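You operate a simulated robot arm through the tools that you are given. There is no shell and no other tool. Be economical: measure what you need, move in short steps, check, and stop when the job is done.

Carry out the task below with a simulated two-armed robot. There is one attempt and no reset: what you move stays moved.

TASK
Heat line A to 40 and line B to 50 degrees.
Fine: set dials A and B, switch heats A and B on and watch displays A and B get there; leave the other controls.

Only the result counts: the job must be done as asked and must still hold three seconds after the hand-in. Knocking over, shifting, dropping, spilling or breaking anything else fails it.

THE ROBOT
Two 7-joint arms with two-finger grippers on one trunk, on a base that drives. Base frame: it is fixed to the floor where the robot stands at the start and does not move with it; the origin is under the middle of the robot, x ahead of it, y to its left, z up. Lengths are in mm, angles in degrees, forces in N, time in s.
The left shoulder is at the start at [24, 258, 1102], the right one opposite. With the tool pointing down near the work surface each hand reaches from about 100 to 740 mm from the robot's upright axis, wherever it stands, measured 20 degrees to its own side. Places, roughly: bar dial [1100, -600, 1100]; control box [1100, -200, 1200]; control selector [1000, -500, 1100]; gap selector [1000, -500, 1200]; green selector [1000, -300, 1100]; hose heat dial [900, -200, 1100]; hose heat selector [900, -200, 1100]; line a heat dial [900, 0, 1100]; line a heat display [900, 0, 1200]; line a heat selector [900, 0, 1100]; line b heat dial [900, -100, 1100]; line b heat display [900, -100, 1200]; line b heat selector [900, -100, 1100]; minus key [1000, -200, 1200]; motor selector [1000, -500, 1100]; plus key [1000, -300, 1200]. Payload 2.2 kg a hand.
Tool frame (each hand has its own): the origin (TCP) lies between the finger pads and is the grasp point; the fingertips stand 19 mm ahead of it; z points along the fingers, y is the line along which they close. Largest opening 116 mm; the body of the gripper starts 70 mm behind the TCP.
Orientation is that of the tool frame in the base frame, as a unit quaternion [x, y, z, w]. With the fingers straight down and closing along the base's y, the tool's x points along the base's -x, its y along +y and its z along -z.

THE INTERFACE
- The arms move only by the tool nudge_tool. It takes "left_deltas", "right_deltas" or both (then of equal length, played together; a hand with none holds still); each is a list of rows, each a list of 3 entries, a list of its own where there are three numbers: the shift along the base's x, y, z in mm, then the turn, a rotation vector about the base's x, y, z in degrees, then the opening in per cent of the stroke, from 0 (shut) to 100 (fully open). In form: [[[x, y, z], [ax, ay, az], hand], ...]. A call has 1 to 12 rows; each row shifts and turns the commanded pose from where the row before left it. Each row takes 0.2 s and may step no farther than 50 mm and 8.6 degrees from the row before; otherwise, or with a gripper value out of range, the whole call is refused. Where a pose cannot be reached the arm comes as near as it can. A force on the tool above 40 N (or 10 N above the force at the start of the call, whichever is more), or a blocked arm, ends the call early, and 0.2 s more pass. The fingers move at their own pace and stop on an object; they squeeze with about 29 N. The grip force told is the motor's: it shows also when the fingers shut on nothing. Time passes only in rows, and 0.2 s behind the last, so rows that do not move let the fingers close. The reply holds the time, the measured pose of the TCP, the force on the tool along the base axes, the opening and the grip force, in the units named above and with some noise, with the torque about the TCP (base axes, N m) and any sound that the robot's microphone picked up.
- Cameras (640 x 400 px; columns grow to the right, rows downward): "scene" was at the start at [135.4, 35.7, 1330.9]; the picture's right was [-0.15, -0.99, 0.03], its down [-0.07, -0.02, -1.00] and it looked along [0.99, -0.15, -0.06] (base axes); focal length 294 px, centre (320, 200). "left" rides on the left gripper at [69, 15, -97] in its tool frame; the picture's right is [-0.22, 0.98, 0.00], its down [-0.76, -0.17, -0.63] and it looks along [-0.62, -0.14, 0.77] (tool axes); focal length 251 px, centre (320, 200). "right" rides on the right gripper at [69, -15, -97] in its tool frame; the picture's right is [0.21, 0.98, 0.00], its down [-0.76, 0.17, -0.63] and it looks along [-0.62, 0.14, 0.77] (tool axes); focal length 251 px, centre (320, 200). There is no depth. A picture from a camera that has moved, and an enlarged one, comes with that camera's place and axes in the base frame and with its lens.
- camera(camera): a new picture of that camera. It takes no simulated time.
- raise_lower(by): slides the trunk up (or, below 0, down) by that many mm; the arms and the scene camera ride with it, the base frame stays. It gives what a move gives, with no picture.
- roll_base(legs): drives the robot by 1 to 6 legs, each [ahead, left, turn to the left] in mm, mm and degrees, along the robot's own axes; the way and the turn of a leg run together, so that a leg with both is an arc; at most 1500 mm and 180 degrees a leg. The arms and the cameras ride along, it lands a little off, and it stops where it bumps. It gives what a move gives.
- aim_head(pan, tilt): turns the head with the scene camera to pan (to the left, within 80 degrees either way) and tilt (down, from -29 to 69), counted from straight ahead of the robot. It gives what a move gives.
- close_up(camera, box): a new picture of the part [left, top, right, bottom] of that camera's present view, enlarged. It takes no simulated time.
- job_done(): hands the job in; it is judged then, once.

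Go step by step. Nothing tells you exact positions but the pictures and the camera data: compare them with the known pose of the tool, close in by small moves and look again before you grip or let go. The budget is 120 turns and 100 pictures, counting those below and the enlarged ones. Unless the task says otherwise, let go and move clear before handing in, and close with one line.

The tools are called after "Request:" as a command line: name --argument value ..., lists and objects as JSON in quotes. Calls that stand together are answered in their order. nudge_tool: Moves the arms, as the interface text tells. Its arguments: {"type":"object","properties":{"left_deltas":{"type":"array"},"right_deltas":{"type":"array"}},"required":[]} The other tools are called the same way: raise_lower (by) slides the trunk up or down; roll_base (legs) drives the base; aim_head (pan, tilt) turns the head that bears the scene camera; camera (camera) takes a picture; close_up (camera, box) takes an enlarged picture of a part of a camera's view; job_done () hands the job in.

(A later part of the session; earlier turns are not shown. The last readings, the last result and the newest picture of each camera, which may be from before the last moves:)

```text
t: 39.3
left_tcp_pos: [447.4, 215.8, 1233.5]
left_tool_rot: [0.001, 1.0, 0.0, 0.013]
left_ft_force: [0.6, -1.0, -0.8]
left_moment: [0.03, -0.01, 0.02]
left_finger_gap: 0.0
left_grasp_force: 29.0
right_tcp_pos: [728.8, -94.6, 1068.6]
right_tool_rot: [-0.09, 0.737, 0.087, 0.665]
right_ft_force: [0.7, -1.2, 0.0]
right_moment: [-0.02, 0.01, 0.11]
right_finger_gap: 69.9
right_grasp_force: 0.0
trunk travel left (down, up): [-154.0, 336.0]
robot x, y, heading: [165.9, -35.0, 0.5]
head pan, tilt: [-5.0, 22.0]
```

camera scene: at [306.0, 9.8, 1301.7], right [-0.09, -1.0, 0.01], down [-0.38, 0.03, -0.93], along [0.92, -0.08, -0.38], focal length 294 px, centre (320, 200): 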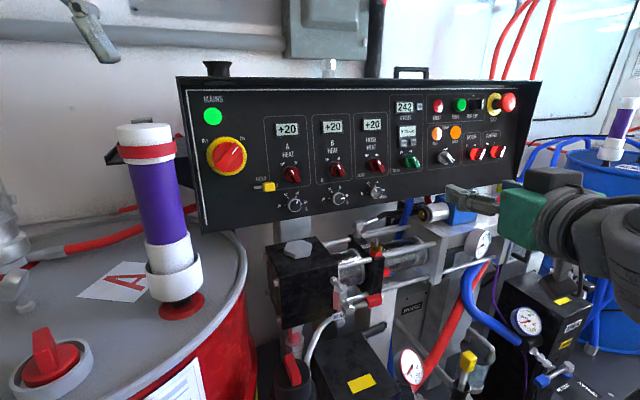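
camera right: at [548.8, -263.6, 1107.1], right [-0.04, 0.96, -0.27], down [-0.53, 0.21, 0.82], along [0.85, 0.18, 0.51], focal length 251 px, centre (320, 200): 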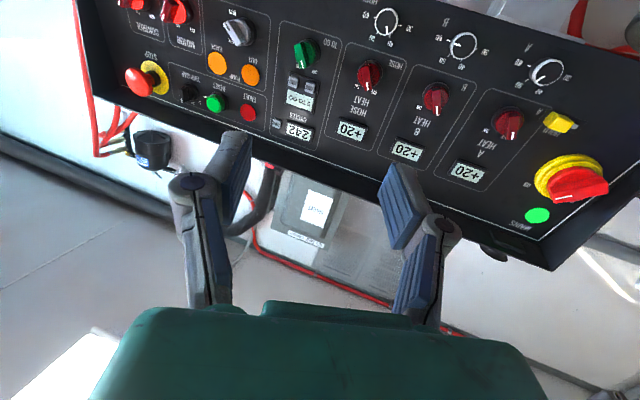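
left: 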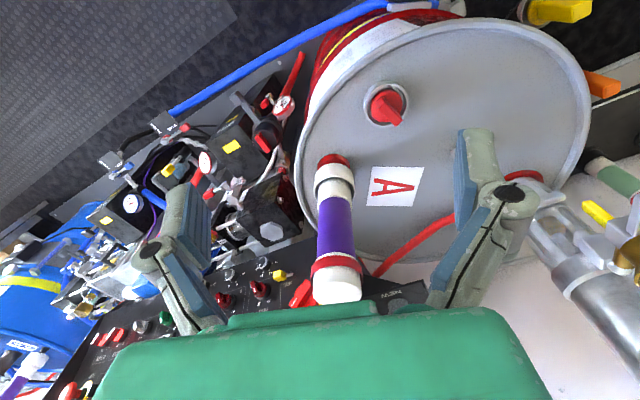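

Now it's nearly calm and the hand is in front of dial B, so I do dial B first. I settle, advance a bit, roll +30° in steps, and look.

Request:
nudge_tool --right_deltas '[[[10, 0, 0], [0, 0, 1.5], 60]]'

Request:
nudge_tool --right_deltas '[[[10, 0, 0], [6, 1.8, -0.6], 55]]'

Request:
nudge_tool --right_deltas '[[[10, 0, 0], [6, 1.8, -0.6], 50]]'

Request:
nudge_tool --right_deltas '[[[10, 0, 0], [6, 1.8, -0.6], 50]]'

Request:
nudge_tool --right_deltas '[[[10, 0, 0], [6, 1.8, -0.6], 50]]'

Request:
nudge_tool --right_deltas '[[[0, 0, 0], [4, 1.2, -0.4], 50]]'

Request:
camera --camera "scene"

Request:
camera --camera "right"

```text
t: 39.7
left_tcp_pos: [446.1, 243.2, 1229.3]
left_tool_rot: [-0.001, 1.0, -0.009, 0.012]
left_ft_force: [0.5, 0.9, -0.9]
left_moment: [-0.07, 0.05, 0.03]
left_finger_gap: 0.3
left_grasp_force: 28.2
right_tcp_pos: [737.3, -70.3, 1070.2]
right_tool_rot: [-0.106, 0.735, 0.089, 0.663]
right_ft_force: [-0.2, 0.6, 1.4]
right_moment: [0.01, -0.04, -0.08]
right_finger_gap: 69.8
right_grasp_force: 0.0
trunk travel left (down, up): [-154.0, 336.0]
robot x, y, heading: [163.6, -27.8, 0.2]
head pan, tilt: [-5.0, 22.0]
```

```text
t: 40.1
left_tcp_pos: [447.7, 211.1, 1234.1]
left_tool_rot: [0.001, 1.0, 0.004, 0.012]
left_ft_force: [0.8, -0.9, -0.2]
left_moment: [0.02, 0.02, -0.02]
left_finger_gap: 0.1
left_grasp_force: 28.8
right_tcp_pos: [749.6, -100.5, 1066.9]
right_tool_rot: [-0.058, 0.74, 0.133, 0.657]
right_ft_force: [0.1, -1.5, 0.4]
right_moment: [-0.03, -0.01, 0.06]
right_finger_gap: 63.9
right_grasp_force: 0.2
trunk travel left (down, up): [-154.0, 336.0]
robot x, y, heading: [163.3, -34.0, 0.3]
head pan, tilt: [-5.0, 22.0]
```

```text
t: 40.5
left_tcp_pos: [445.8, 249.0, 1228.2]
left_tool_rot: [-0.001, 1.0, -0.011, 0.012]
left_ft_force: [-0.3, 0.6, -0.9]
left_moment: [-0.05, 0.0, 0.0]
left_finger_gap: 0.0
left_grasp_force: 28.3
right_tcp_pos: [758.7, -63.3, 1069.9]
right_tool_rot: [-0.027, 0.744, 0.16, 0.648]
right_ft_force: [-0.3, 0.6, -0.2]
right_moment: [-0.03, 0.01, -0.08]
right_finger_gap: 57.9
right_grasp_force: 0.1
trunk travel left (down, up): [-154.0, 336.0]
robot x, y, heading: [166.2, -26.0, 0.3]
head pan, tilt: [-5.0, 22.0]
```

```text
t: 40.9
left_tcp_pos: [448.0, 205.2, 1234.6]
left_tool_rot: [0.001, 1.0, 0.005, 0.012]
left_ft_force: [-0.2, -0.5, -0.9]
left_moment: [0.09, 0.05, 0.02]
left_finger_gap: 0.0
left_grasp_force: 28.7
right_tcp_pos: [767.6, -105.4, 1067.7]
right_tool_rot: [0.025, 0.743, 0.207, 0.636]
right_ft_force: [0.6, -0.7, 0.1]
right_moment: [0.03, -0.03, 0.14]
right_finger_gap: 58.0
right_grasp_force: 0.1
trunk travel left (down, up): [-154.0, 336.0]
robot x, y, heading: [170.7, -35.7, 0.3]
head pan, tilt: [-5.0, 22.0]
```

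```text
t: 41.3
left_tcp_pos: [446.4, 255.7, 1226.8]
left_tool_rot: [-0.001, 1.0, -0.013, 0.013]
left_ft_force: [-0.4, 0.5, 0.2]
left_moment: [-0.09, 0.07, -0.04]
left_finger_gap: 0.3
left_grasp_force: 28.1
right_tcp_pos: [776.3, -58.4, 1070.8]
right_tool_rot: [0.054, 0.744, 0.229, 0.625]
right_ft_force: [-0.7, 1.5, -0.4]
right_moment: [0.0, -0.03, -0.1]
right_finger_gap: 58.1
right_grasp_force: 0.0
trunk travel left (down, up): [-154.0, 336.0]
robot x, y, heading: [165.9, -23.8, 0.5]
head pan, tilt: [-5.0, 22.0]
```

```text
t: 41.9
left_tcp_pos: [442.2, 268.6, 1224.6]
left_tool_rot: [-0.001, 1.0, -0.02, 0.015]
left_ft_force: [1.2, 2.0, 0.3]
left_moment: [-0.18, 0.02, 0.0]
left_finger_gap: 0.0
left_grasp_force: 29.1
right_tcp_pos: [773.7, -48.9, 1072.5]
right_tool_rot: [0.075, 0.742, 0.246, 0.619]
right_ft_force: [-0.6, 1.9, 1.0]
right_moment: [-0.02, 0.03, -0.22]
right_finger_gap: 57.7
right_grasp_force: 0.1
trunk travel left (down, up): [-154.0, 336.0]
robot x, y, heading: [165.0, -33.9, 0.4]
head pan, tilt: [-5.0, 22.0]
stopped in row 1 (right hand): the arm was blocked; the commanded pose is now the measured one
```

```text
88 pictures are left
camera scene: at [301.9, -21.9, 1201.6], right [-0.08, -1.0, 0.02], down [-0.38, 0.02, -0.93], along [0.92, -0.08, -0.38], focal length 294 px, centre (320, 200)
```

scene: 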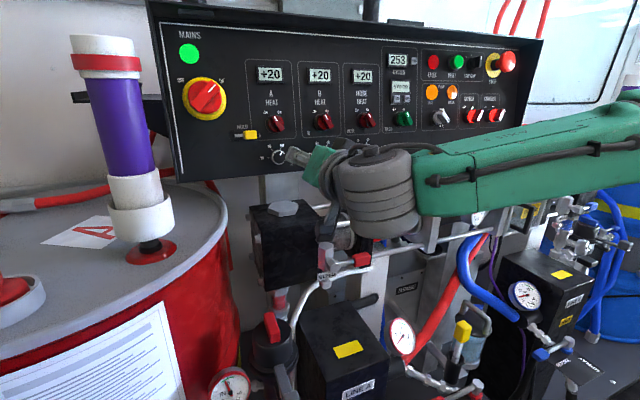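

```text
87 pictures are left
camera right: at [669.4, -59.5, 1016.1], right [-0.24, 0.94, 0.26], down [-0.47, -0.34, 0.81], along [0.85, 0.07, 0.52], focal length 251 px, centre (320, 200)
```

right: 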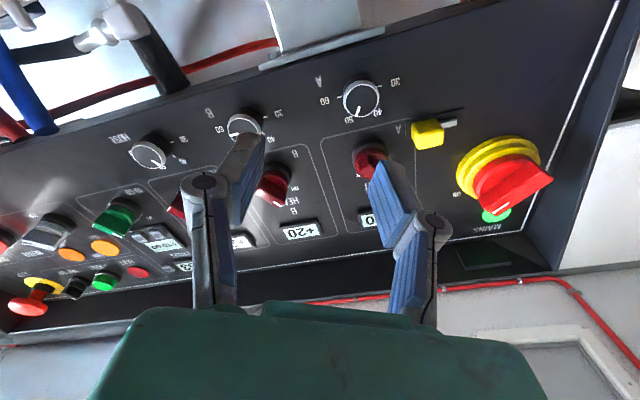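

The sway grew again; phase of the call timing seems to matter (calls last half a sway period). I test idle single-row calls from this phase.

Request:
nudge_tool --right_deltas '[[[-10, -20, 0], [0, 0, 0], 50]]'

Request:
nudge_tool --right_deltas '[[[0, 0, 0], [0, 0, 0], 50]]'

Request:
nudge_tool --right_deltas '[[[0, 0, 0], [0, 0, 0], 50]]'

Request:
nudge_tool --right_deltas '[[[0, 0, 0], [0, 0, 0], 50]]'

Request:
nudge_tool --right_deltas '[[[0, 0, 0], [0, 0, 0], 50]]'

Request:
nudge_tool --right_deltas '[[[0, 0, 0], [0, 0, 0], 50]]'

```text
t: 42.5
left_tcp_pos: [441.0, 185.0, 1238.9]
left_tool_rot: [0.004, 1.0, 0.011, 0.017]
left_ft_force: [0.5, -1.1, 0.3]
left_moment: [0.09, -0.01, 0.06]
left_finger_gap: 0.2
left_grasp_force: 28.2
right_tcp_pos: [764.2, -144.5, 1068.5]
right_tool_rot: [0.096, 0.736, 0.263, 0.617]
right_ft_force: [-0.4, -1.2, 0.3]
right_moment: [0.02, -0.03, 0.09]
right_finger_gap: 58.1
right_grasp_force: 0.0
trunk travel left (down, up): [-154.0, 336.0]
robot x, y, heading: [168.1, -48.3, 0.2]
head pan, tilt: [-5.0, 22.0]
stopped in row 1 (right hand): the arm was blocked; the commanded pose is now the measured one
```

```text
t: 42.9
left_tcp_pos: [439.9, 234.9, 1229.0]
left_tool_rot: [0.001, 1.0, -0.009, 0.016]
left_ft_force: [0.4, 1.1, 0.2]
left_moment: [-0.11, -0.01, -0.01]
left_finger_gap: 0.3
left_grasp_force: 28.4
right_tcp_pos: [764.0, -99.0, 1071.8]
right_tool_rot: [0.083, 0.741, 0.25, 0.618]
right_ft_force: [-0.9, 1.1, -0.4]
right_moment: [0.02, 0.03, -0.13]
right_finger_gap: 58.1
right_grasp_force: 0.1
trunk travel left (down, up): [-154.0, 336.0]
robot x, y, heading: [165.9, -44.2, 0.4]
head pan, tilt: [-5.0, 22.0]
```

```text
t: 43.5
left_tcp_pos: [437.4, 233.0, 1229.7]
left_tool_rot: [0.003, 1.0, -0.01, 0.017]
left_ft_force: [-0.1, 1.2, -1.1]
left_moment: [-0.11, 0.0, -0.02]
left_finger_gap: 0.1
left_grasp_force: 28.8
right_tcp_pos: [760.2, -102.8, 1073.8]
right_tool_rot: [0.083, 0.74, 0.249, 0.619]
right_ft_force: [-0.5, 1.9, 1.0]
right_moment: [-0.03, 0.0, -0.11]
right_finger_gap: 58.1
right_grasp_force: 0.0
trunk travel left (down, up): [-154.0, 336.0]
robot x, y, heading: [164.8, -49.7, 0.5]
head pan, tilt: [-5.0, 22.0]
stopped in row 1 (right hand): the arm was blocked; the commanded pose is now the measured one
```

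```text
t: 43.9
left_tcp_pos: [437.8, 184.6, 1236.5]
left_tool_rot: [0.005, 1.0, 0.008, 0.018]
left_ft_force: [-0.3, -1.6, -0.3]
left_moment: [0.06, 0.02, 0.01]
left_finger_gap: 0.0
left_grasp_force: 28.5
right_tcp_pos: [763.4, -148.6, 1071.4]
right_tool_rot: [0.095, 0.736, 0.26, 0.617]
right_ft_force: [0.8, -2.2, 0.0]
right_moment: [0.03, -0.01, 0.12]
right_finger_gap: 58.2
right_grasp_force: 0.1
trunk travel left (down, up): [-154.0, 336.0]
robot x, y, heading: [165.1, -56.6, 0.3]
head pan, tilt: [-5.0, 22.0]
```

```text
t: 44.3
left_tcp_pos: [439.1, 231.6, 1229.8]
left_tool_rot: [0.002, 1.0, -0.009, 0.016]
left_ft_force: [0.4, 1.3, -0.6]
left_moment: [-0.12, 0.01, 0.02]
left_finger_gap: 0.0
left_grasp_force: 28.5
right_tcp_pos: [761.4, -103.6, 1073.2]
right_tool_rot: [0.083, 0.74, 0.25, 0.619]
right_ft_force: [-1.0, 1.1, 0.3]
right_moment: [0.0, 0.03, -0.13]
right_finger_gap: 58.0
right_grasp_force: 0.0
trunk travel left (down, up): [-154.0, 336.0]
robot x, y, heading: [165.2, -45.2, 0.4]
head pan, tilt: [-5.0, 22.0]
```

```text
t: 44.7
left_tcp_pos: [438.4, 188.6, 1234.9]
left_tool_rot: [0.004, 1.0, 0.007, 0.017]
left_ft_force: [0.8, -1.2, -0.2]
left_moment: [0.09, -0.03, 0.01]
left_finger_gap: 0.0
left_grasp_force: 29.0
right_tcp_pos: [761.6, -144.3, 1070.5]
right_tool_rot: [0.095, 0.737, 0.258, 0.618]
right_ft_force: [0.4, -0.7, 0.0]
right_moment: [-0.05, -0.06, 0.1]
right_finger_gap: 58.1
right_grasp_force: 0.1
trunk travel left (down, up): [-154.0, 336.0]
robot x, y, heading: [166.0, -54.1, 0.6]
head pan, tilt: [-5.0, 22.0]
```

It's decaying ~9% per call at this phase. I keep idling in batch.

Request:
nudge_tool --right_deltas '[[[0, 0, 0], [0, 0, 0], 50]]'

Request:
nudge_tool --right_deltas '[[[0, 0, 0], [0, 0, 0], 50]]'

Request:
nudge_tool --right_deltas '[[[0, 0, 0], [0, 0, 0], 50]]'

Request:
nudge_tool --right_deltas '[[[0, 0, 0], [0, 0, 0], 50]]'

Request:
nudge_tool --right_deltas '[[[0, 0, 0], [0, 0, 0], 50]]'

Request:
nudge_tool --right_deltas '[[[0, 0, 0], [0, 0, 0], 50]]'

Request:
nudge_tool --right_deltas '[[[0, 0, 0], [0, 0, 0], 50]]'

Request:
nudge_tool --right_deltas '[[[0, 0, 0], [0, 0, 0], 50]]'

Request:
nudge_tool --right_deltas '[[[0, 0, 0], [0, 0, 0], 50]]'

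Request:
nudge_tool --right_deltas '[[[0, 0, 0], [0, 0, 0], 50]]'

```text
t: 45.1
left_tcp_pos: [437.2, 228.6, 1229.4]
left_tool_rot: [0.003, 1.0, -0.008, 0.015]
left_ft_force: [-0.2, 0.8, 0.8]
left_moment: [-0.1, 0.03, -0.02]
left_finger_gap: 0.0
left_grasp_force: 28.6
right_tcp_pos: [760.6, -107.9, 1073.5]
right_tool_rot: [0.083, 0.74, 0.25, 0.619]
right_ft_force: [-0.4, 1.6, 0.9]
right_moment: [0.01, 0.03, -0.1]
right_finger_gap: 58.1
right_grasp_force: 0.0
trunk travel left (down, up): [-154.0, 336.0]
robot x, y, heading: [168.4, -45.0, 0.2]
head pan, tilt: [-5.0, 22.0]
```

```text
t: 45.5
left_tcp_pos: [437.8, 193.4, 1235.1]
left_tool_rot: [0.004, 1.0, 0.005, 0.018]
left_ft_force: [-0.2, -1.3, 0.0]
left_moment: [0.06, 0.0, 0.01]
left_finger_gap: 0.0
left_grasp_force: 28.0
right_tcp_pos: [761.6, -141.2, 1070.7]
right_tool_rot: [0.095, 0.737, 0.257, 0.618]
right_ft_force: [0.6, -1.1, 0.1]
right_moment: [0.03, 0.03, 0.04]
right_finger_gap: 58.1
right_grasp_force: 0.1
trunk travel left (down, up): [-154.0, 336.0]
robot x, y, heading: [167.4, -55.7, 0.2]
head pan, tilt: [-5.0, 22.0]
```

```text
t: 45.9
left_tcp_pos: [439.2, 223.4, 1231.1]
left_tool_rot: [0.004, 1.0, -0.007, 0.016]
left_ft_force: [0.1, 0.6, -0.5]
left_moment: [-0.04, -0.02, 0.0]
left_finger_gap: 0.0
left_grasp_force: 28.7
right_tcp_pos: [760.3, -111.5, 1072.7]
right_tool_rot: [0.085, 0.739, 0.251, 0.619]
right_ft_force: [-0.4, -0.4, -0.4]
right_moment: [-0.04, 0.01, -0.06]
right_finger_gap: 58.0
right_grasp_force: 0.1
trunk travel left (down, up): [-154.0, 336.0]
robot x, y, heading: [166.5, -48.0, 0.3]
head pan, tilt: [-5.0, 22.0]
```

```text
t: 46.3
left_tcp_pos: [438.9, 196.5, 1234.7]
left_tool_rot: [0.004, 1.0, 0.004, 0.018]
left_ft_force: [-0.7, -0.7, -0.2]
left_moment: [0.08, 0.02, 0.03]
left_finger_gap: 0.0
left_grasp_force: 28.0
right_tcp_pos: [762.2, -135.8, 1071.7]
right_tool_rot: [0.094, 0.737, 0.257, 0.618]
right_ft_force: [0.2, -0.3, -0.3]
right_moment: [0.02, -0.01, 0.03]
right_finger_gap: 58.0
right_grasp_force: 0.0
trunk travel left (down, up): [-154.0, 336.0]
robot x, y, heading: [165.8, -54.9, 0.4]
head pan, tilt: [-5.0, 22.0]
```

```text
t: 46.7
left_tcp_pos: [437.4, 218.8, 1232.0]
left_tool_rot: [0.004, 1.0, -0.004, 0.017]
left_ft_force: [-0.1, 1.4, 0.1]
left_moment: [-0.03, -0.03, 0.05]
left_finger_gap: 0.2
left_grasp_force: 28.8
right_tcp_pos: [762.7, -116.4, 1073.3]
right_tool_rot: [0.086, 0.739, 0.253, 0.618]
right_ft_force: [-0.3, 1.2, 0.5]
right_moment: [0.02, 0.03, -0.08]
right_finger_gap: 58.0
right_grasp_force: 0.0
trunk travel left (down, up): [-154.0, 336.0]
robot x, y, heading: [163.0, -50.5, 0.4]
head pan, tilt: [-5.0, 22.0]
```

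```text
t: 47.1
left_tcp_pos: [438.1, 202.4, 1233.1]
left_tool_rot: [0.005, 1.0, 0.002, 0.017]
left_ft_force: [0.6, -0.8, 0.1]
left_moment: [0.04, -0.02, -0.02]
left_finger_gap: 0.1
left_grasp_force: 28.6
right_tcp_pos: [762.6, -131.8, 1072.7]
right_tool_rot: [0.091, 0.738, 0.256, 0.618]
right_ft_force: [-0.8, 0.1, 0.3]
right_moment: [0.01, -0.02, 0.05]
right_finger_gap: 58.2
right_grasp_force: 0.2
trunk travel left (down, up): [-154.0, 336.0]
robot x, y, heading: [163.3, -48.2, 0.4]
head pan, tilt: [-5.0, 22.0]
```

```text
t: 47.5
left_tcp_pos: [438.3, 215.0, 1232.9]
left_tool_rot: [0.003, 1.0, -0.003, 0.018]
left_ft_force: [0.6, 0.4, 0.1]
left_moment: [-0.01, -0.01, 0.0]
left_finger_gap: 0.0
left_grasp_force: 28.6
right_tcp_pos: [762.2, -120.4, 1072.6]
right_tool_rot: [0.087, 0.739, 0.253, 0.619]
right_ft_force: [0.0, 0.6, -0.2]
right_moment: [0.0, -0.02, -0.02]
right_finger_gap: 57.9
right_grasp_force: 0.0
trunk travel left (down, up): [-154.0, 336.0]
robot x, y, heading: [166.6, -53.2, 0.2]
head pan, tilt: [-5.0, 22.0]
```

```text
t: 47.9
left_tcp_pos: [436.7, 205.6, 1232.9]
left_tool_rot: [0.003, 1.0, 0.0, 0.017]
left_ft_force: [-0.4, 0.3, 0.4]
left_moment: [0.02, 0.03, 0.05]
left_finger_gap: 0.0
left_grasp_force: 28.6
right_tcp_pos: [761.3, -128.6, 1071.6]
right_tool_rot: [0.09, 0.738, 0.255, 0.618]
right_ft_force: [-0.5, 0.2, 0.0]
right_moment: [0.01, 0.01, 0.01]
right_finger_gap: 58.0
right_grasp_force: 0.0
trunk travel left (down, up): [-154.0, 336.0]
robot x, y, heading: [166.9, -53.4, 0.2]
head pan, tilt: [-5.0, 22.0]
```

```text
t: 48.3
left_tcp_pos: [438.9, 210.0, 1233.8]
left_tool_rot: [0.003, 1.0, -0.001, 0.018]
left_ft_force: [-1.0, -0.1, 0.2]
left_moment: [-0.01, 0.0, 0.02]
left_finger_gap: 0.0
left_grasp_force: 28.1
right_tcp_pos: [761.3, -124.0, 1072.4]
right_tool_rot: [0.09, 0.738, 0.254, 0.618]
right_ft_force: [-0.4, -0.3, 0.3]
right_moment: [-0.05, 0.0, -0.03]
right_finger_gap: 58.1
right_grasp_force: 0.0
trunk travel left (down, up): [-154.0, 336.0]
robot x, y, heading: [165.7, -47.3, 0.4]
head pan, tilt: [-5.0, 22.0]
```

```text
t: 48.7
left_tcp_pos: [438.6, 212.3, 1232.5]
left_tool_rot: [0.004, 1.0, -0.002, 0.017]
left_ft_force: [0.2, -0.1, 0.0]
left_moment: [0.02, 0.03, 0.03]
left_finger_gap: 0.3
left_grasp_force: 28.3
right_tcp_pos: [762.2, -121.9, 1072.6]
right_tool_rot: [0.09, 0.738, 0.253, 0.619]
right_ft_force: [0.0, -0.6, 1.1]
right_moment: [0.03, 0.01, -0.01]
right_finger_gap: 58.1
right_grasp_force: 0.1
trunk travel left (down, up): [-154.0, 336.0]
robot x, y, heading: [164.8, -52.1, 0.3]
head pan, tilt: [-5.0, 22.0]
```

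Calm now. I take pictures to measure dial B against the hand.

Request:
camera --camera "right"

Request:
close_up --camera "scene" --box '[230, 40, 430, 200]'

```text
86 pictures are left
camera right: at [657.6, -130.3, 1016.0], right [-0.22, 0.93, 0.29], down [-0.47, -0.36, 0.8], along [0.85, 0.05, 0.52], focal length 251 px, centre (320, 200)
```

right: 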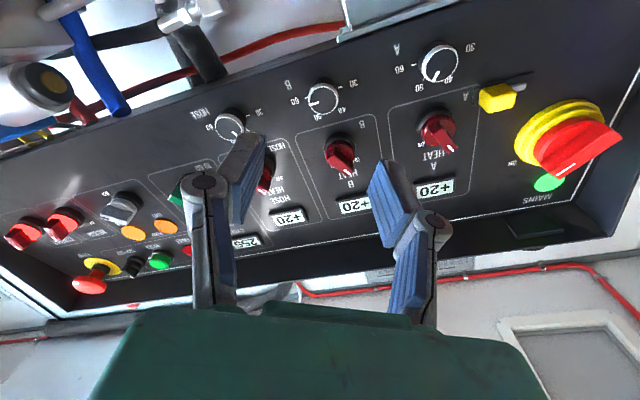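

```text
2.50 times, centred on (330, 120) of scene
camera zoom: at [302.0, -42.3, 1201.6], right [-0.08, -1.0, 0.01], down [-0.38, 0.02, -0.93], along [0.92, -0.08, -0.38], focal length 736 px, centre (295, 400)
```

zoom: 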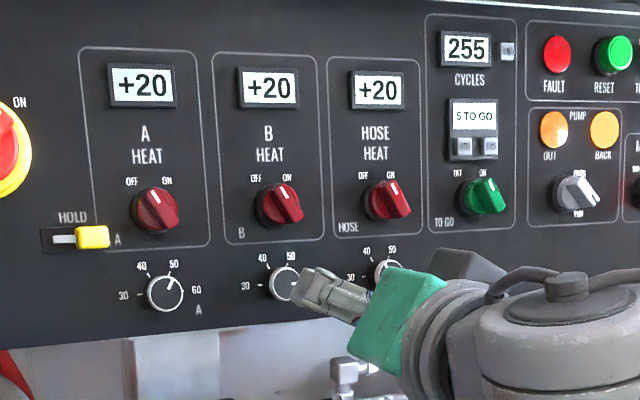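

Dial B face is at ≈(894,-83,1062); the hand's roll is +30° and pitch matches. I advance to ~55 mm from it in short calls.

Request:
nudge_tool --right_deltas '[[[25, 7, -1.5], [0, 0, 1], 50]]'

Request:
nudge_tool --right_deltas '[[[25, 7, -1.5], [0, 0, 1], 50]]'

Request:
nudge_tool --right_deltas '[[[25, 7, -1.5], [0, 0, 0], 50]]'

Request:
nudge_tool --right_deltas '[[[0, 0, 0], [0, 0, 0], 50]]'

Request:
nudge_tool --right_deltas '[[[0, 0, 0], [0, 0, 0], 50]]'

Request:
camera --camera "right"

```text
t: 49.1
left_tcp_pos: [440.3, 204.6, 1232.4]
left_tool_rot: [0.004, 1.0, 0.002, 0.017]
left_ft_force: [-0.1, 0.7, -0.4]
left_moment: [-0.01, 0.04, -0.01]
left_finger_gap: 0.1
left_grasp_force: 28.1
right_tcp_pos: [788.1, -121.2, 1068.8]
right_tool_rot: [0.085, 0.739, 0.261, 0.615]
right_ft_force: [0.1, -1.3, 1.2]
right_moment: [0.05, 0.01, 0.06]
right_finger_gap: 58.0
right_grasp_force: 0.1
trunk travel left (down, up): [-154.0, 336.0]
robot x, y, heading: [165.1, -51.7, 0.3]
head pan, tilt: [-5.0, 22.0]
```

```text
t: 49.5
left_tcp_pos: [439.7, 216.5, 1230.9]
left_tool_rot: [0.004, 1.0, -0.003, 0.015]
left_ft_force: [0.4, 0.3, 0.0]
left_moment: [0.0, 0.03, 0.01]
left_finger_gap: 0.0
left_grasp_force: 28.5
right_tcp_pos: [814.1, -102.7, 1068.7]
right_tool_rot: [0.075, 0.741, 0.263, 0.613]
right_ft_force: [-0.6, 1.3, 0.1]
right_moment: [-0.02, 0.01, -0.06]
right_finger_gap: 57.8
right_grasp_force: 0.1
trunk travel left (down, up): [-154.0, 336.0]
robot x, y, heading: [165.2, -52.1, 0.4]
head pan, tilt: [-5.0, 22.0]
```

```text
t: 49.9
left_tcp_pos: [441.1, 200.3, 1234.6]
left_tool_rot: [0.004, 1.0, 0.002, 0.018]
left_ft_force: [0.5, -0.4, -0.5]
left_moment: [0.03, 0.03, -0.01]
left_finger_gap: 0.2
left_grasp_force: 29.0
right_tcp_pos: [839.2, -111.5, 1065.7]
right_tool_rot: [0.079, 0.739, 0.267, 0.613]
right_ft_force: [0.5, -0.8, -0.9]
right_moment: [0.02, 0.02, 0.1]
right_finger_gap: 57.9
right_grasp_force: 0.1
trunk travel left (down, up): [-154.0, 336.0]
robot x, y, heading: [164.7, -51.4, 0.2]
head pan, tilt: [-5.0, 22.0]
```

```text
t: 50.3
left_tcp_pos: [438.3, 221.8, 1230.4]
left_tool_rot: [0.004, 1.0, -0.006, 0.017]
left_ft_force: [0.2, 0.7, -0.2]
left_moment: [-0.02, 0.02, -0.01]
left_finger_gap: 0.0
left_grasp_force: 28.6
right_tcp_pos: [836.6, -94.3, 1068.6]
right_tool_rot: [0.074, 0.741, 0.263, 0.614]
right_ft_force: [-0.7, 0.3, -1.0]
right_moment: [0.0, 0.0, -0.05]
right_finger_gap: 58.0
right_grasp_force: 0.0
trunk travel left (down, up): [-154.0, 336.0]
robot x, y, heading: [164.1, -50.8, 0.4]
head pan, tilt: [-5.0, 22.0]
```

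```text
t: 50.7
left_tcp_pos: [438.1, 195.2, 1235.3]
left_tool_rot: [0.005, 1.0, 0.004, 0.017]
left_ft_force: [0.3, -0.9, 0.3]
left_moment: [0.02, 0.01, -0.01]
left_finger_gap: 0.1
left_grasp_force: 28.8
right_tcp_pos: [838.1, -115.6, 1067.8]
right_tool_rot: [0.08, 0.739, 0.269, 0.613]
right_ft_force: [0.9, -0.6, 0.1]
right_moment: [0.0, -0.02, 0.09]
right_finger_gap: 58.0
right_grasp_force: 0.1
trunk travel left (down, up): [-154.0, 336.0]
robot x, y, heading: [166.1, -54.5, 0.3]
head pan, tilt: [-5.0, 22.0]
```

```text
84 pictures are left
camera right: at [733.0, -127.2, 1010.0], right [-0.26, 0.92, 0.3], down [-0.46, -0.39, 0.8], along [0.85, 0.07, 0.52], focal length 251 px, centre (320, 200)
```

right: 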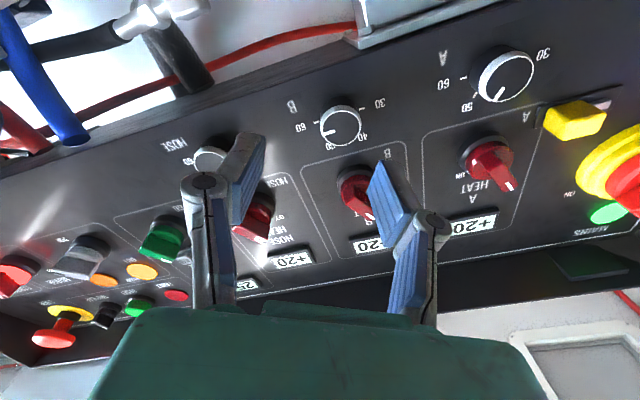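

Growing phase again; I shift phase with a two-row call, then idle single rows to damp.

Request:
nudge_tool --right_deltas '[[[0, 0, 0], [0, 0, 0], 50], [[0, 0, 0], [0, 0, 0], 50]]'

Request:
nudge_tool --right_deltas '[[[0, 0, 0], [0, 0, 0], 50]]'

Request:
nudge_tool --right_deltas '[[[0, 0, 0], [0, 0, 0], 50]]'

Request:
nudge_tool --right_deltas '[[[0, 0, 0], [0, 0, 0], 50]]'

Request:
nudge_tool --right_deltas '[[[0, 0, 0], [0, 0, 0], 50]]'

Request:
nudge_tool --right_deltas '[[[0, 0, 0], [0, 0, 0], 50]]'

Request:
nudge_tool --right_deltas '[[[0, 0, 0], [0, 0, 0], 50]]'

```text
t: 51.5
left_tcp_pos: [435.5, 178.4, 1238.2]
left_tool_rot: [0.006, 1.0, 0.01, 0.018]
left_ft_force: [0.2, 0.2, -0.6]
left_moment: [0.07, -0.01, -0.01]
left_finger_gap: 0.0
left_grasp_force: 28.7
right_tcp_pos: [834.7, -133.7, 1067.9]
right_tool_rot: [0.084, 0.736, 0.27, 0.615]
right_ft_force: [-0.1, -0.9, -0.4]
right_moment: [0.01, 0.01, 0.06]
right_finger_gap: 58.2
right_grasp_force: 0.0
trunk travel left (down, up): [-154.0, 336.0]
robot x, y, heading: [165.5, -56.6, 0.3]
head pan, tilt: [-5.0, 22.0]
stopped in row 2 (right hand): the arm was blocked; the commanded pose is now the measured one
```

```text
t: 51.9
left_tcp_pos: [434.3, 210.4, 1233.2]
left_tool_rot: [0.005, 1.0, -0.002, 0.019]
left_ft_force: [0.8, 0.9, 0.2]
left_moment: [-0.05, 0.01, 0.05]
left_finger_gap: 0.0
left_grasp_force: 28.5
right_tcp_pos: [835.5, -102.9, 1070.1]
right_tool_rot: [0.074, 0.739, 0.264, 0.615]
right_ft_force: [0.0, 0.6, -0.4]
right_moment: [-0.04, 0.0, -0.09]
right_finger_gap: 58.2
right_grasp_force: 0.2
trunk travel left (down, up): [-154.0, 336.0]
robot x, y, heading: [164.7, -52.3, 0.3]
head pan, tilt: [-5.0, 22.0]
```

```text
t: 52.3
left_tcp_pos: [435.0, 176.4, 1237.8]
left_tool_rot: [0.006, 1.0, 0.012, 0.019]
left_ft_force: [0.1, -1.3, -0.3]
left_moment: [0.06, 0.0, 0.03]
left_finger_gap: 0.1
left_grasp_force: 28.4
right_tcp_pos: [835.6, -135.1, 1066.7]
right_tool_rot: [0.086, 0.737, 0.269, 0.614]
right_ft_force: [0.8, -1.2, -0.3]
right_moment: [-0.01, -0.03, 0.13]
right_finger_gap: 57.7
right_grasp_force: 0.1
trunk travel left (down, up): [-154.0, 336.0]
robot x, y, heading: [162.6, -60.0, 0.1]
head pan, tilt: [-5.0, 22.0]
```

```text
t: 52.7
left_tcp_pos: [435.0, 212.8, 1232.5]
left_tool_rot: [0.004, 1.0, -0.003, 0.019]
left_ft_force: [-0.4, 1.4, 0.0]
left_moment: [-0.09, 0.02, 0.02]
left_finger_gap: 0.0
left_grasp_force: 29.0
right_tcp_pos: [835.4, -100.7, 1069.0]
right_tool_rot: [0.075, 0.74, 0.262, 0.615]
right_ft_force: [-1.2, 1.3, 0.4]
right_moment: [-0.02, 0.0, -0.14]
right_finger_gap: 58.0
right_grasp_force: 0.1
trunk travel left (down, up): [-154.0, 336.0]
robot x, y, heading: [164.5, -52.2, 0.2]
head pan, tilt: [-5.0, 22.0]
```

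```text
t: 53.1
left_tcp_pos: [435.1, 173.3, 1238.9]
left_tool_rot: [0.007, 1.0, 0.012, 0.018]
left_ft_force: [0.0, -1.6, -0.7]
left_moment: [0.11, -0.03, 0.03]
left_finger_gap: 0.0
left_grasp_force: 28.6
right_tcp_pos: [835.5, -138.6, 1068.1]
right_tool_rot: [0.086, 0.737, 0.27, 0.614]
right_ft_force: [0.9, -1.1, -1.3]
right_moment: [0.02, 0.01, 0.13]
right_finger_gap: 58.1
right_grasp_force: 0.0
trunk travel left (down, up): [-154.0, 336.0]
robot x, y, heading: [162.4, -59.9, 0.1]
head pan, tilt: [-5.0, 22.0]
```

```text
t: 53.5
left_tcp_pos: [435.5, 213.9, 1231.8]
left_tool_rot: [0.005, 1.0, -0.003, 0.018]
left_ft_force: [0.9, 0.7, 0.1]
left_moment: [-0.09, -0.03, 0.01]
left_finger_gap: 0.0
left_grasp_force: 28.7
right_tcp_pos: [834.1, -99.4, 1070.8]
right_tool_rot: [0.075, 0.74, 0.263, 0.615]
right_ft_force: [-1.3, 1.7, 0.2]
right_moment: [0.04, -0.04, -0.14]
right_finger_gap: 58.0
right_grasp_force: 0.1
trunk travel left (down, up): [-154.0, 336.0]
robot x, y, heading: [163.8, -51.7, 0.5]
head pan, tilt: [-5.0, 22.0]
```

```text
t: 53.9
left_tcp_pos: [435.7, 171.6, 1238.9]
left_tool_rot: [0.006, 1.0, 0.012, 0.019]
left_ft_force: [-0.3, -1.4, 0.0]
left_moment: [0.13, -0.01, -0.01]
left_finger_gap: 0.3
left_grasp_force: 29.0
right_tcp_pos: [835.9, -139.6, 1067.0]
right_tool_rot: [0.086, 0.736, 0.271, 0.614]
right_ft_force: [0.2, -1.0, 0.4]
right_moment: [-0.03, -0.02, 0.1]
right_finger_gap: 57.8
right_grasp_force: 0.1
trunk travel left (down, up): [-154.0, 336.0]
robot x, y, heading: [165.2, -62.5, 0.3]
head pan, tilt: [-5.0, 22.0]
```

That call was cut short, so phase stayed. I try the phase shift again from here.

Request:
nudge_tool --right_deltas '[[[0, 0, 0], [0, 0, 0], 50], [[0, 0, 0], [0, 0, 0], 50]]'

Request:
nudge_tool --right_deltas '[[[0, 0, 0], [0, 0, 0], 50]]'

Request:
nudge_tool --right_deltas '[[[0, 0, 0], [0, 0, 0], 50]]'

Request:
nudge_tool --right_deltas '[[[0, 0, 0], [0, 0, 0], 50]]'

Request:
nudge_tool --right_deltas '[[[0, 0, 0], [0, 0, 0], 50]]'

Request:
nudge_tool --right_deltas '[[[0, 0, 0], [0, 0, 0], 50]]'

Request:
nudge_tool --right_deltas '[[[0, 0, 0], [0, 0, 0], 50]]'

```text
t: 54.5
left_tcp_pos: [435.4, 185.0, 1236.7]
left_tool_rot: [0.005, 1.0, 0.008, 0.019]
left_ft_force: [-0.6, -1.1, 0.1]
left_moment: [0.04, -0.03, -0.01]
left_finger_gap: 0.1
left_grasp_force: 28.6
right_tcp_pos: [834.9, -128.0, 1067.7]
right_tool_rot: [0.083, 0.737, 0.269, 0.614]
right_ft_force: [0.2, -0.9, -0.4]
right_moment: [0.0, 0.03, 0.09]
right_finger_gap: 58.2
right_grasp_force: 0.1
trunk travel left (down, up): [-154.0, 336.0]
robot x, y, heading: [162.8, -56.6, 0.4]
head pan, tilt: [-5.0, 22.0]
```

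```text
t: 54.9
left_tcp_pos: [436.0, 200.0, 1234.6]
left_tool_rot: [0.004, 1.0, 0.001, 0.019]
left_ft_force: [1.0, 0.3, 0.5]
left_moment: [-0.06, -0.02, 0.0]
left_finger_gap: 0.1
left_grasp_force: 28.5
right_tcp_pos: [836.1, -113.8, 1068.8]
right_tool_rot: [0.079, 0.738, 0.264, 0.616]
right_ft_force: [0.2, -0.5, -0.7]
right_moment: [-0.02, 0.04, -0.03]
right_finger_gap: 57.7
right_grasp_force: 0.1
trunk travel left (down, up): [-154.0, 336.0]
robot x, y, heading: [166.8, -55.7, 0.2]
head pan, tilt: [-5.0, 22.0]
```

```text
t: 55.3
left_tcp_pos: [434.7, 189.2, 1237.4]
left_tool_rot: [0.005, 1.0, 0.006, 0.018]
left_ft_force: [-0.9, -0.3, -1.4]
left_moment: [0.03, 0.01, 0.0]
left_finger_gap: 0.0
left_grasp_force: 28.2
right_tcp_pos: [835.4, -124.5, 1067.5]
right_tool_rot: [0.082, 0.737, 0.269, 0.614]
right_ft_force: [-0.1, 0.2, 0.3]
right_moment: [0.03, -0.01, 0.0]
right_finger_gap: 57.9
right_grasp_force: 0.1
trunk travel left (down, up): [-154.0, 336.0]
robot x, y, heading: [163.2, -57.6, 0.4]
head pan, tilt: [-5.0, 22.0]
```

```text
t: 55.7
left_tcp_pos: [435.3, 196.4, 1235.4]
left_tool_rot: [0.004, 1.0, 0.003, 0.019]
left_ft_force: [0.0, 0.3, -0.8]
left_moment: [0.0, 0.04, -0.01]
left_finger_gap: 0.0
left_grasp_force: 28.9
right_tcp_pos: [833.9, -116.7, 1069.2]
right_tool_rot: [0.08, 0.738, 0.266, 0.614]
right_ft_force: [-0.5, 0.3, 0.4]
right_moment: [0.0, -0.01, -0.04]
right_finger_gap: 57.9
right_grasp_force: 0.0
trunk travel left (down, up): [-154.0, 336.0]
robot x, y, heading: [163.1, -60.2, 0.3]
head pan, tilt: [-5.0, 22.0]
```

```text
t: 56.1
left_tcp_pos: [434.4, 191.1, 1235.8]
left_tool_rot: [0.006, 1.0, 0.006, 0.019]
left_ft_force: [-0.1, 0.6, -0.6]
left_moment: [0.02, -0.03, 0.02]
left_finger_gap: 0.0
left_grasp_force: 28.3
right_tcp_pos: [835.7, -121.6, 1069.6]
right_tool_rot: [0.081, 0.738, 0.266, 0.615]
right_ft_force: [-0.7, -0.4, 0.6]
right_moment: [-0.01, 0.01, 0.03]
right_finger_gap: 57.9
right_grasp_force: 0.1
trunk travel left (down, up): [-154.0, 336.0]
robot x, y, heading: [166.3, -59.4, 0.3]
head pan, tilt: [-5.0, 22.0]
```

```text
t: 56.5
left_tcp_pos: [435.3, 192.8, 1235.9]
left_tool_rot: [0.006, 1.0, 0.005, 0.018]
left_ft_force: [1.0, 0.0, 0.3]
left_moment: [-0.01, -0.05, -0.04]
left_finger_gap: 0.3
left_grasp_force: 28.2
right_tcp_pos: [835.8, -120.2, 1068.2]
right_tool_rot: [0.079, 0.738, 0.267, 0.615]
right_ft_force: [-0.1, 0.2, -0.4]
right_moment: [-0.01, -0.03, 0.02]
right_finger_gap: 58.2
right_grasp_force: 0.1
trunk travel left (down, up): [-154.0, 336.0]
robot x, y, heading: [165.8, -54.2, 0.3]
head pan, tilt: [-5.0, 22.0]
```

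```text
t: 56.9
left_tcp_pos: [435.7, 195.7, 1235.5]
left_tool_rot: [0.005, 1.0, 0.004, 0.018]
left_ft_force: [-0.5, -0.1, -0.1]
left_moment: [0.01, 0.01, -0.01]
left_finger_gap: 0.1
left_grasp_force: 28.4
right_tcp_pos: [835.0, -117.3, 1068.8]
right_tool_rot: [0.079, 0.738, 0.267, 0.614]
right_ft_force: [0.4, 0.3, 0.4]
right_moment: [0.02, 0.03, 0.03]
right_finger_gap: 57.9
right_grasp_force: 0.0
trunk travel left (down, up): [-154.0, 336.0]
robot x, y, heading: [166.6, -56.6, 0.4]
head pan, tilt: [-5.0, 22.0]
```

Confirmed: alternating one- and two-row calls keeps it calm. Now I approach dial B around the knob.

Request:
nudge_tool --right_deltas '[[[10, 17, -1], [0, 0, 0], 50]]'

Request:
nudge_tool --right_deltas '[[[12, 5, -2], [0, 0, 0], 50], [[12, 5, -1], [0, 0, 0], 50]]'

Request:
nudge_tool --right_deltas '[[[0, 0, 0], [0, 0, 0], 50]]'

Request:
nudge_tool --right_deltas '[[[0, 0, 0], [0, 0, 0], 50], [[0, 0, 0], [0, 0, 0], 50]]'

Request:
camera --camera "right"

Request:
close_up --camera "scene" --box '[270, 90, 370, 190]'

```text
t: 57.3
left_tcp_pos: [436.4, 191.9, 1235.3]
left_tool_rot: [0.005, 1.0, 0.005, 0.017]
left_ft_force: [-0.3, 0.1, -0.6]
left_moment: [0.0, -0.01, -0.02]
left_finger_gap: 0.1
left_grasp_force: 28.6
right_tcp_pos: [846.5, -104.2, 1067.2]
right_tool_rot: [0.082, 0.738, 0.267, 0.614]
right_ft_force: [-0.2, -0.1, -0.3]
right_moment: [0.0, 0.01, 0.01]
right_finger_gap: 57.8
right_grasp_force: 0.0
trunk travel left (down, up): [-154.0, 336.0]
robot x, y, heading: [162.3, -55.1, 0.1]
head pan, tilt: [-5.0, 22.0]
```

```text
t: 57.9
left_tcp_pos: [435.9, 177.6, 1237.5]
left_tool_rot: [0.006, 1.0, 0.01, 0.018]
left_ft_force: [0.1, -1.2, -0.7]
left_moment: [0.08, 0.0, 0.03]
left_finger_gap: 0.1
left_grasp_force: 28.6
right_tcp_pos: [870.6, -108.7, 1062.7]
right_tool_rot: [0.083, 0.737, 0.269, 0.615]
right_ft_force: [0.4, -1.9, 0.3]
right_moment: [0.0, 0.02, 0.11]
right_finger_gap: 58.1
right_grasp_force: 0.1
trunk travel left (down, up): [-154.0, 336.0]
robot x, y, heading: [167.1, -58.8, 0.2]
head pan, tilt: [-5.0, 22.0]
```

```text
t: 58.3
left_tcp_pos: [435.9, 208.9, 1233.1]
left_tool_rot: [0.004, 1.0, -0.001, 0.018]
left_ft_force: [0.6, 0.0, 0.1]
left_moment: [0.0, 0.02, -0.03]
left_finger_gap: 0.1
left_grasp_force: 28.7
right_tcp_pos: [869.9, -78.4, 1065.6]
right_tool_rot: [0.075, 0.739, 0.264, 0.615]
right_ft_force: [-0.7, -0.1, 1.1]
right_moment: [-0.02, -0.03, -0.09]
right_finger_gap: 58.0
right_grasp_force: 0.0
trunk travel left (down, up): [-154.0, 336.0]
robot x, y, heading: [168.1, -57.2, 0.2]
head pan, tilt: [-5.0, 22.0]
```

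```text
t: 58.9
left_tcp_pos: [435.4, 186.8, 1236.8]
left_tool_rot: [0.005, 1.0, 0.007, 0.019]
left_ft_force: [0.2, -0.5, -0.2]
left_moment: [0.04, 0.01, 0.01]
left_finger_gap: 0.0
left_grasp_force: 28.7
right_tcp_pos: [870.7, -101.1, 1063.8]
right_tool_rot: [0.083, 0.738, 0.267, 0.615]
right_ft_force: [-0.3, -0.6, -0.2]
right_moment: [0.01, 0.04, 0.05]
right_finger_gap: 58.0
right_grasp_force: 0.1
trunk travel left (down, up): [-154.0, 336.0]
robot x, y, heading: [163.0, -56.9, 0.4]
head pan, tilt: [-5.0, 22.0]
```

```text
83 pictures are left
camera right: at [766.1, -109.7, 1007.2], right [-0.25, 0.92, 0.3], down [-0.46, -0.39, 0.8], along [0.85, 0.06, 0.52], focal length 251 px, centre (320, 200)
```

right: 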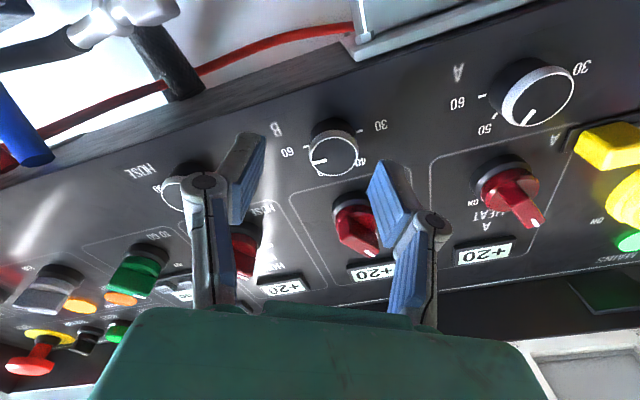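

```text
4.00 times, centred on (320, 140) of scene
camera zoom: at [302.8, -74.6, 1201.5], right [-0.08, -1.0, -0.01], down [-0.38, 0.04, -0.93], along [0.92, -0.07, -0.38], focal length 1177 px, centre (320, 440)
```

zoom: 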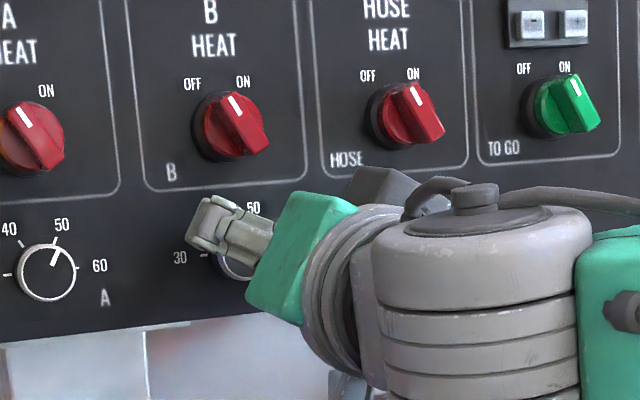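

Dial B location confirmed at (894,-84,1063). I settle the sway before closing in the last 20 mm.

Request:
nudge_tool --right_deltas '[[[0, 0, 0], [0, 0, 0], 50]]'

Request:
nudge_tool --right_deltas '[[[0, 0, 0], [0, 0, 0], 50]]'

Request:
nudge_tool --right_deltas '[[[0, 0, 0], [0, 0, 0], 50]]'

Request:
nudge_tool --right_deltas '[[[0, 0, 0], [0, 0, 0], 50]]'

```text
t: 59.3
left_tcp_pos: [434.4, 202.2, 1234.6]
left_tool_rot: [0.004, 1.0, 0.002, 0.019]
left_ft_force: [-0.4, -0.2, 0.4]
left_moment: [-0.08, -0.03, -0.02]
left_finger_gap: 0.2
left_grasp_force: 28.1
right_tcp_pos: [869.8, -84.1, 1065.3]
right_tool_rot: [0.077, 0.739, 0.266, 0.615]
right_ft_force: [0.4, 1.2, -0.3]
right_moment: [-0.02, -0.01, -0.06]
right_finger_gap: 57.8
right_grasp_force: 0.0
trunk travel left (down, up): [-154.0, 336.0]
robot x, y, heading: [165.6, -53.6, 0.2]
head pan, tilt: [-5.0, 22.0]
```

```text
t: 59.7
left_tcp_pos: [435.3, 184.1, 1237.5]
left_tool_rot: [0.006, 1.0, 0.008, 0.019]
left_ft_force: [0.3, -1.0, -0.6]
left_moment: [0.07, -0.01, 0.0]
left_finger_gap: 0.0
left_grasp_force: 28.5
right_tcp_pos: [869.8, -100.8, 1063.5]
right_tool_rot: [0.083, 0.737, 0.268, 0.614]
right_ft_force: [0.0, -1.1, 0.0]
right_moment: [0.0, 0.0, 0.08]
right_finger_gap: 58.1
right_grasp_force: 0.2
trunk travel left (down, up): [-154.0, 336.0]
robot x, y, heading: [167.2, -60.8, 0.3]
head pan, tilt: [-5.0, 22.0]
```

```text
t: 60.1
left_tcp_pos: [435.7, 203.0, 1233.4]
left_tool_rot: [0.005, 1.0, 0.001, 0.018]
left_ft_force: [0.9, 0.7, 0.3]
left_moment: [-0.01, 0.03, 0.01]
left_finger_gap: 0.0
left_grasp_force: 28.8
right_tcp_pos: [869.6, -84.1, 1064.6]
right_tool_rot: [0.078, 0.739, 0.263, 0.615]
right_ft_force: [-0.9, 1.0, 0.1]
right_moment: [0.01, 0.02, -0.04]
right_finger_gap: 58.0
right_grasp_force: 0.0
trunk travel left (down, up): [-154.0, 336.0]
robot x, y, heading: [168.3, -50.6, 0.3]
head pan, tilt: [-5.0, 22.0]
```

```text
t: 60.5
left_tcp_pos: [435.6, 183.7, 1236.4]
left_tool_rot: [0.005, 1.0, 0.008, 0.018]
left_ft_force: [0.0, 0.1, 0.7]
left_moment: [0.07, -0.04, -0.02]
left_finger_gap: 0.2
left_grasp_force: 28.2
right_tcp_pos: [869.2, -100.3, 1064.0]
right_tool_rot: [0.083, 0.737, 0.268, 0.614]
right_ft_force: [-0.5, -2.0, -0.2]
right_moment: [0.02, -0.01, 0.08]
right_finger_gap: 58.1
right_grasp_force: 0.1
trunk travel left (down, up): [-154.0, 336.0]
robot x, y, heading: [166.3, -58.1, 0.2]
head pan, tilt: [-5.0, 22.0]
```

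Request:
nudge_tool --right_deltas '[[[0, 0, 0], [0, 0, 0], 50], [[0, 0, 0], [0, 0, 0], 50]]'

Request:
nudge_tool --right_deltas '[[[0, 0, 0], [0, 0, 0], 50]]'

Request:
nudge_tool --right_deltas '[[[0, 0, 0], [0, 0, 0], 50]]'

Request:
nudge_tool --right_deltas '[[[0, 0, 0], [0, 0, 0], 50]]'

Request:
nudge_tool --right_deltas '[[[0, 0, 0], [0, 0, 0], 50]]'

Request:
nudge_tool --right_deltas '[[[0, 0, 0], [0, 0, 0], 50]]'

```text
t: 61.1
left_tcp_pos: [435.7, 188.3, 1235.2]
left_tool_rot: [0.005, 1.0, 0.006, 0.018]
left_ft_force: [0.1, -0.8, 0.7]
left_moment: [0.05, 0.0, 0.0]
left_finger_gap: 0.0
left_grasp_force: 28.5
right_tcp_pos: [869.4, -98.2, 1065.4]
right_tool_rot: [0.082, 0.738, 0.268, 0.614]
right_ft_force: [-1.0, -0.3, -0.9]
right_moment: [0.0, -0.02, 0.02]
right_finger_gap: 58.0
right_grasp_force: 0.0
trunk travel left (down, up): [-154.0, 336.0]
robot x, y, heading: [166.8, -59.5, 0.2]
head pan, tilt: [-5.0, 22.0]
```

```text
t: 61.5
left_tcp_pos: [435.9, 196.8, 1234.1]
left_tool_rot: [0.005, 1.0, 0.003, 0.018]
left_ft_force: [-0.8, -0.4, 0.0]
left_moment: [-0.03, 0.03, 0.04]
left_finger_gap: 0.3
left_grasp_force: 28.6
right_tcp_pos: [870.1, -89.3, 1065.2]
right_tool_rot: [0.08, 0.738, 0.266, 0.615]
right_ft_force: [-0.8, 0.6, 0.6]
right_moment: [-0.01, 0.02, -0.03]
right_finger_gap: 58.1
right_grasp_force: 0.0
trunk travel left (down, up): [-154.0, 336.0]
robot x, y, heading: [164.6, -55.9, 0.2]
head pan, tilt: [-5.0, 22.0]
```

```text
t: 61.9
left_tcp_pos: [435.3, 190.6, 1236.4]
left_tool_rot: [0.006, 1.0, 0.005, 0.018]
left_ft_force: [-0.4, 0.2, -0.1]
left_moment: [0.0, -0.03, 0.01]
left_finger_gap: 0.0
left_grasp_force: 27.7
right_tcp_pos: [869.9, -93.2, 1065.2]
right_tool_rot: [0.08, 0.738, 0.267, 0.615]
right_ft_force: [-0.5, -0.5, -0.2]
right_moment: [0.0, 0.0, 0.01]
right_finger_gap: 58.3
right_grasp_force: 0.1
trunk travel left (down, up): [-154.0, 336.0]
robot x, y, heading: [165.6, -57.7, 0.3]
head pan, tilt: [-5.0, 22.0]
```

```text
t: 62.3
left_tcp_pos: [435.7, 193.7, 1235.0]
left_tool_rot: [0.005, 1.0, 0.004, 0.018]
left_ft_force: [0.7, 0.6, 0.4]
left_moment: [0.01, 0.01, 0.02]
left_finger_gap: 0.0
left_grasp_force: 28.6
right_tcp_pos: [870.2, -91.9, 1064.5]
right_tool_rot: [0.08, 0.738, 0.266, 0.615]
right_ft_force: [0.3, -0.6, -0.3]
right_moment: [0.0, -0.01, 0.01]
right_finger_gap: 57.9
right_grasp_force: 0.1
trunk travel left (down, up): [-154.0, 336.0]
robot x, y, heading: [164.9, -57.8, 0.2]
head pan, tilt: [-5.0, 22.0]
```

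```text
t: 62.7
left_tcp_pos: [435.6, 194.6, 1235.6]
left_tool_rot: [0.005, 1.0, 0.005, 0.018]
left_ft_force: [0.4, -0.3, 0.7]
left_moment: [-0.01, 0.04, 0.0]
left_finger_gap: 0.0
left_grasp_force: 28.4
right_tcp_pos: [869.6, -92.5, 1064.8]
right_tool_rot: [0.081, 0.738, 0.266, 0.614]
right_ft_force: [-0.3, 0.3, 0.0]
right_moment: [-0.03, 0.0, 0.01]
right_finger_gap: 58.0
right_grasp_force: 0.1
trunk travel left (down, up): [-154.0, 336.0]
robot x, y, heading: [168.2, -58.3, 0.1]
head pan, tilt: [-5.0, 22.0]
```

```text
t: 63.1
left_tcp_pos: [435.6, 193.3, 1234.8]
left_tool_rot: [0.005, 1.0, 0.004, 0.018]
left_ft_force: [0.2, -0.3, 0.0]
left_moment: [0.01, -0.01, -0.03]
left_finger_gap: 0.0
left_grasp_force: 28.0
right_tcp_pos: [869.2, -93.8, 1064.7]
right_tool_rot: [0.08, 0.738, 0.267, 0.615]
right_ft_force: [-0.3, 0.2, -0.3]
right_moment: [0.02, 0.01, 0.03]
right_finger_gap: 57.9
right_grasp_force: 0.2
trunk travel left (down, up): [-154.0, 336.0]
robot x, y, heading: [163.7, -59.2, 0.4]
head pan, tilt: [-5.0, 22.0]
```

Very calm. I move the fingers around dial B and close.

Request:
nudge_tool --right_deltas '[[[9, 5, -1], [0, 0, 0], 45]]'

Request:
nudge_tool --right_deltas '[[[9, 3, -1], [0, 0, 0], 40]]'

Request:
nudge_tool --right_deltas '[[[0, 0, 0], [0, 0, 0], 0], [[0, 0, 0], [0, 0, 0], 0]]'

Request:
camera --camera "right"

```text
t: 63.5
left_tcp_pos: [436.3, 196.4, 1234.6]
left_tool_rot: [0.006, 1.0, 0.004, 0.018]
left_ft_force: [-1.4, 0.1, -0.5]
left_moment: [0.0, 0.05, 0.0]
left_finger_gap: 0.2
left_grasp_force: 28.2
right_tcp_pos: [878.6, -86.2, 1063.9]
right_tool_rot: [0.079, 0.738, 0.266, 0.615]
right_ft_force: [0.1, 0.4, 0.3]
right_moment: [-0.02, 0.01, 0.0]
right_finger_gap: 52.3
right_grasp_force: 0.0
trunk travel left (down, up): [-154.0, 336.0]
robot x, y, heading: [168.9, -59.5, 0.3]
head pan, tilt: [-5.0, 22.0]
```

```text
t: 63.9
left_tcp_pos: [435.7, 194.0, 1235.5]
left_tool_rot: [0.005, 1.0, 0.004, 0.019]
left_ft_force: [0.5, 0.2, -0.7]
left_moment: [0.0, 0.01, -0.03]
left_finger_gap: 0.0
left_grasp_force: 28.4
right_tcp_pos: [887.6, -86.0, 1062.4]
right_tool_rot: [0.08, 0.738, 0.267, 0.615]
right_ft_force: [0.0, -0.6, 0.1]
right_moment: [0.01, 0.04, 0.0]
right_finger_gap: 46.5
right_grasp_force: 0.1
trunk travel left (down, up): [-154.0, 336.0]
robot x, y, heading: [167.9, -53.9, 0.4]
head pan, tilt: [-5.0, 22.0]
```

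```text
t: 64.5
left_tcp_pos: [437.1, 193.9, 1235.1]
left_tool_rot: [0.005, 1.0, 0.004, 0.018]
left_ft_force: [0.4, 0.1, -0.1]
left_moment: [0.02, 0.02, 0.02]
left_finger_gap: 0.0
left_grasp_force: 28.9
right_tcp_pos: [888.0, -86.3, 1061.4]
right_tool_rot: [0.08, 0.738, 0.266, 0.615]
right_ft_force: [1.6, -5.2, -5.1]
right_moment: [-0.13, -0.4, -0.64]
right_finger_gap: 27.5
right_grasp_force: 45.2
trunk travel left (down, up): [-154.0, 336.0]
robot x, y, heading: [164.4, -57.2, 0.6]
head pan, tilt: [-5.0, 22.0]
```

```text
81 pictures are left
camera right: at [784.0, -96.1, 1004.5], right [-0.25, 0.92, 0.29], down [-0.46, -0.38, 0.8], along [0.85, 0.07, 0.52], focal length 251 px, centre (320, 200)
```

right: 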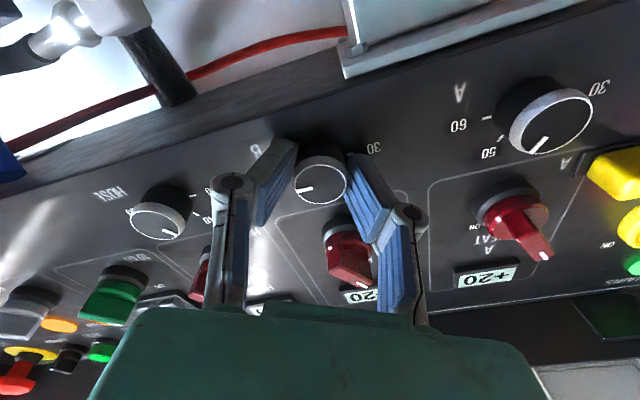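

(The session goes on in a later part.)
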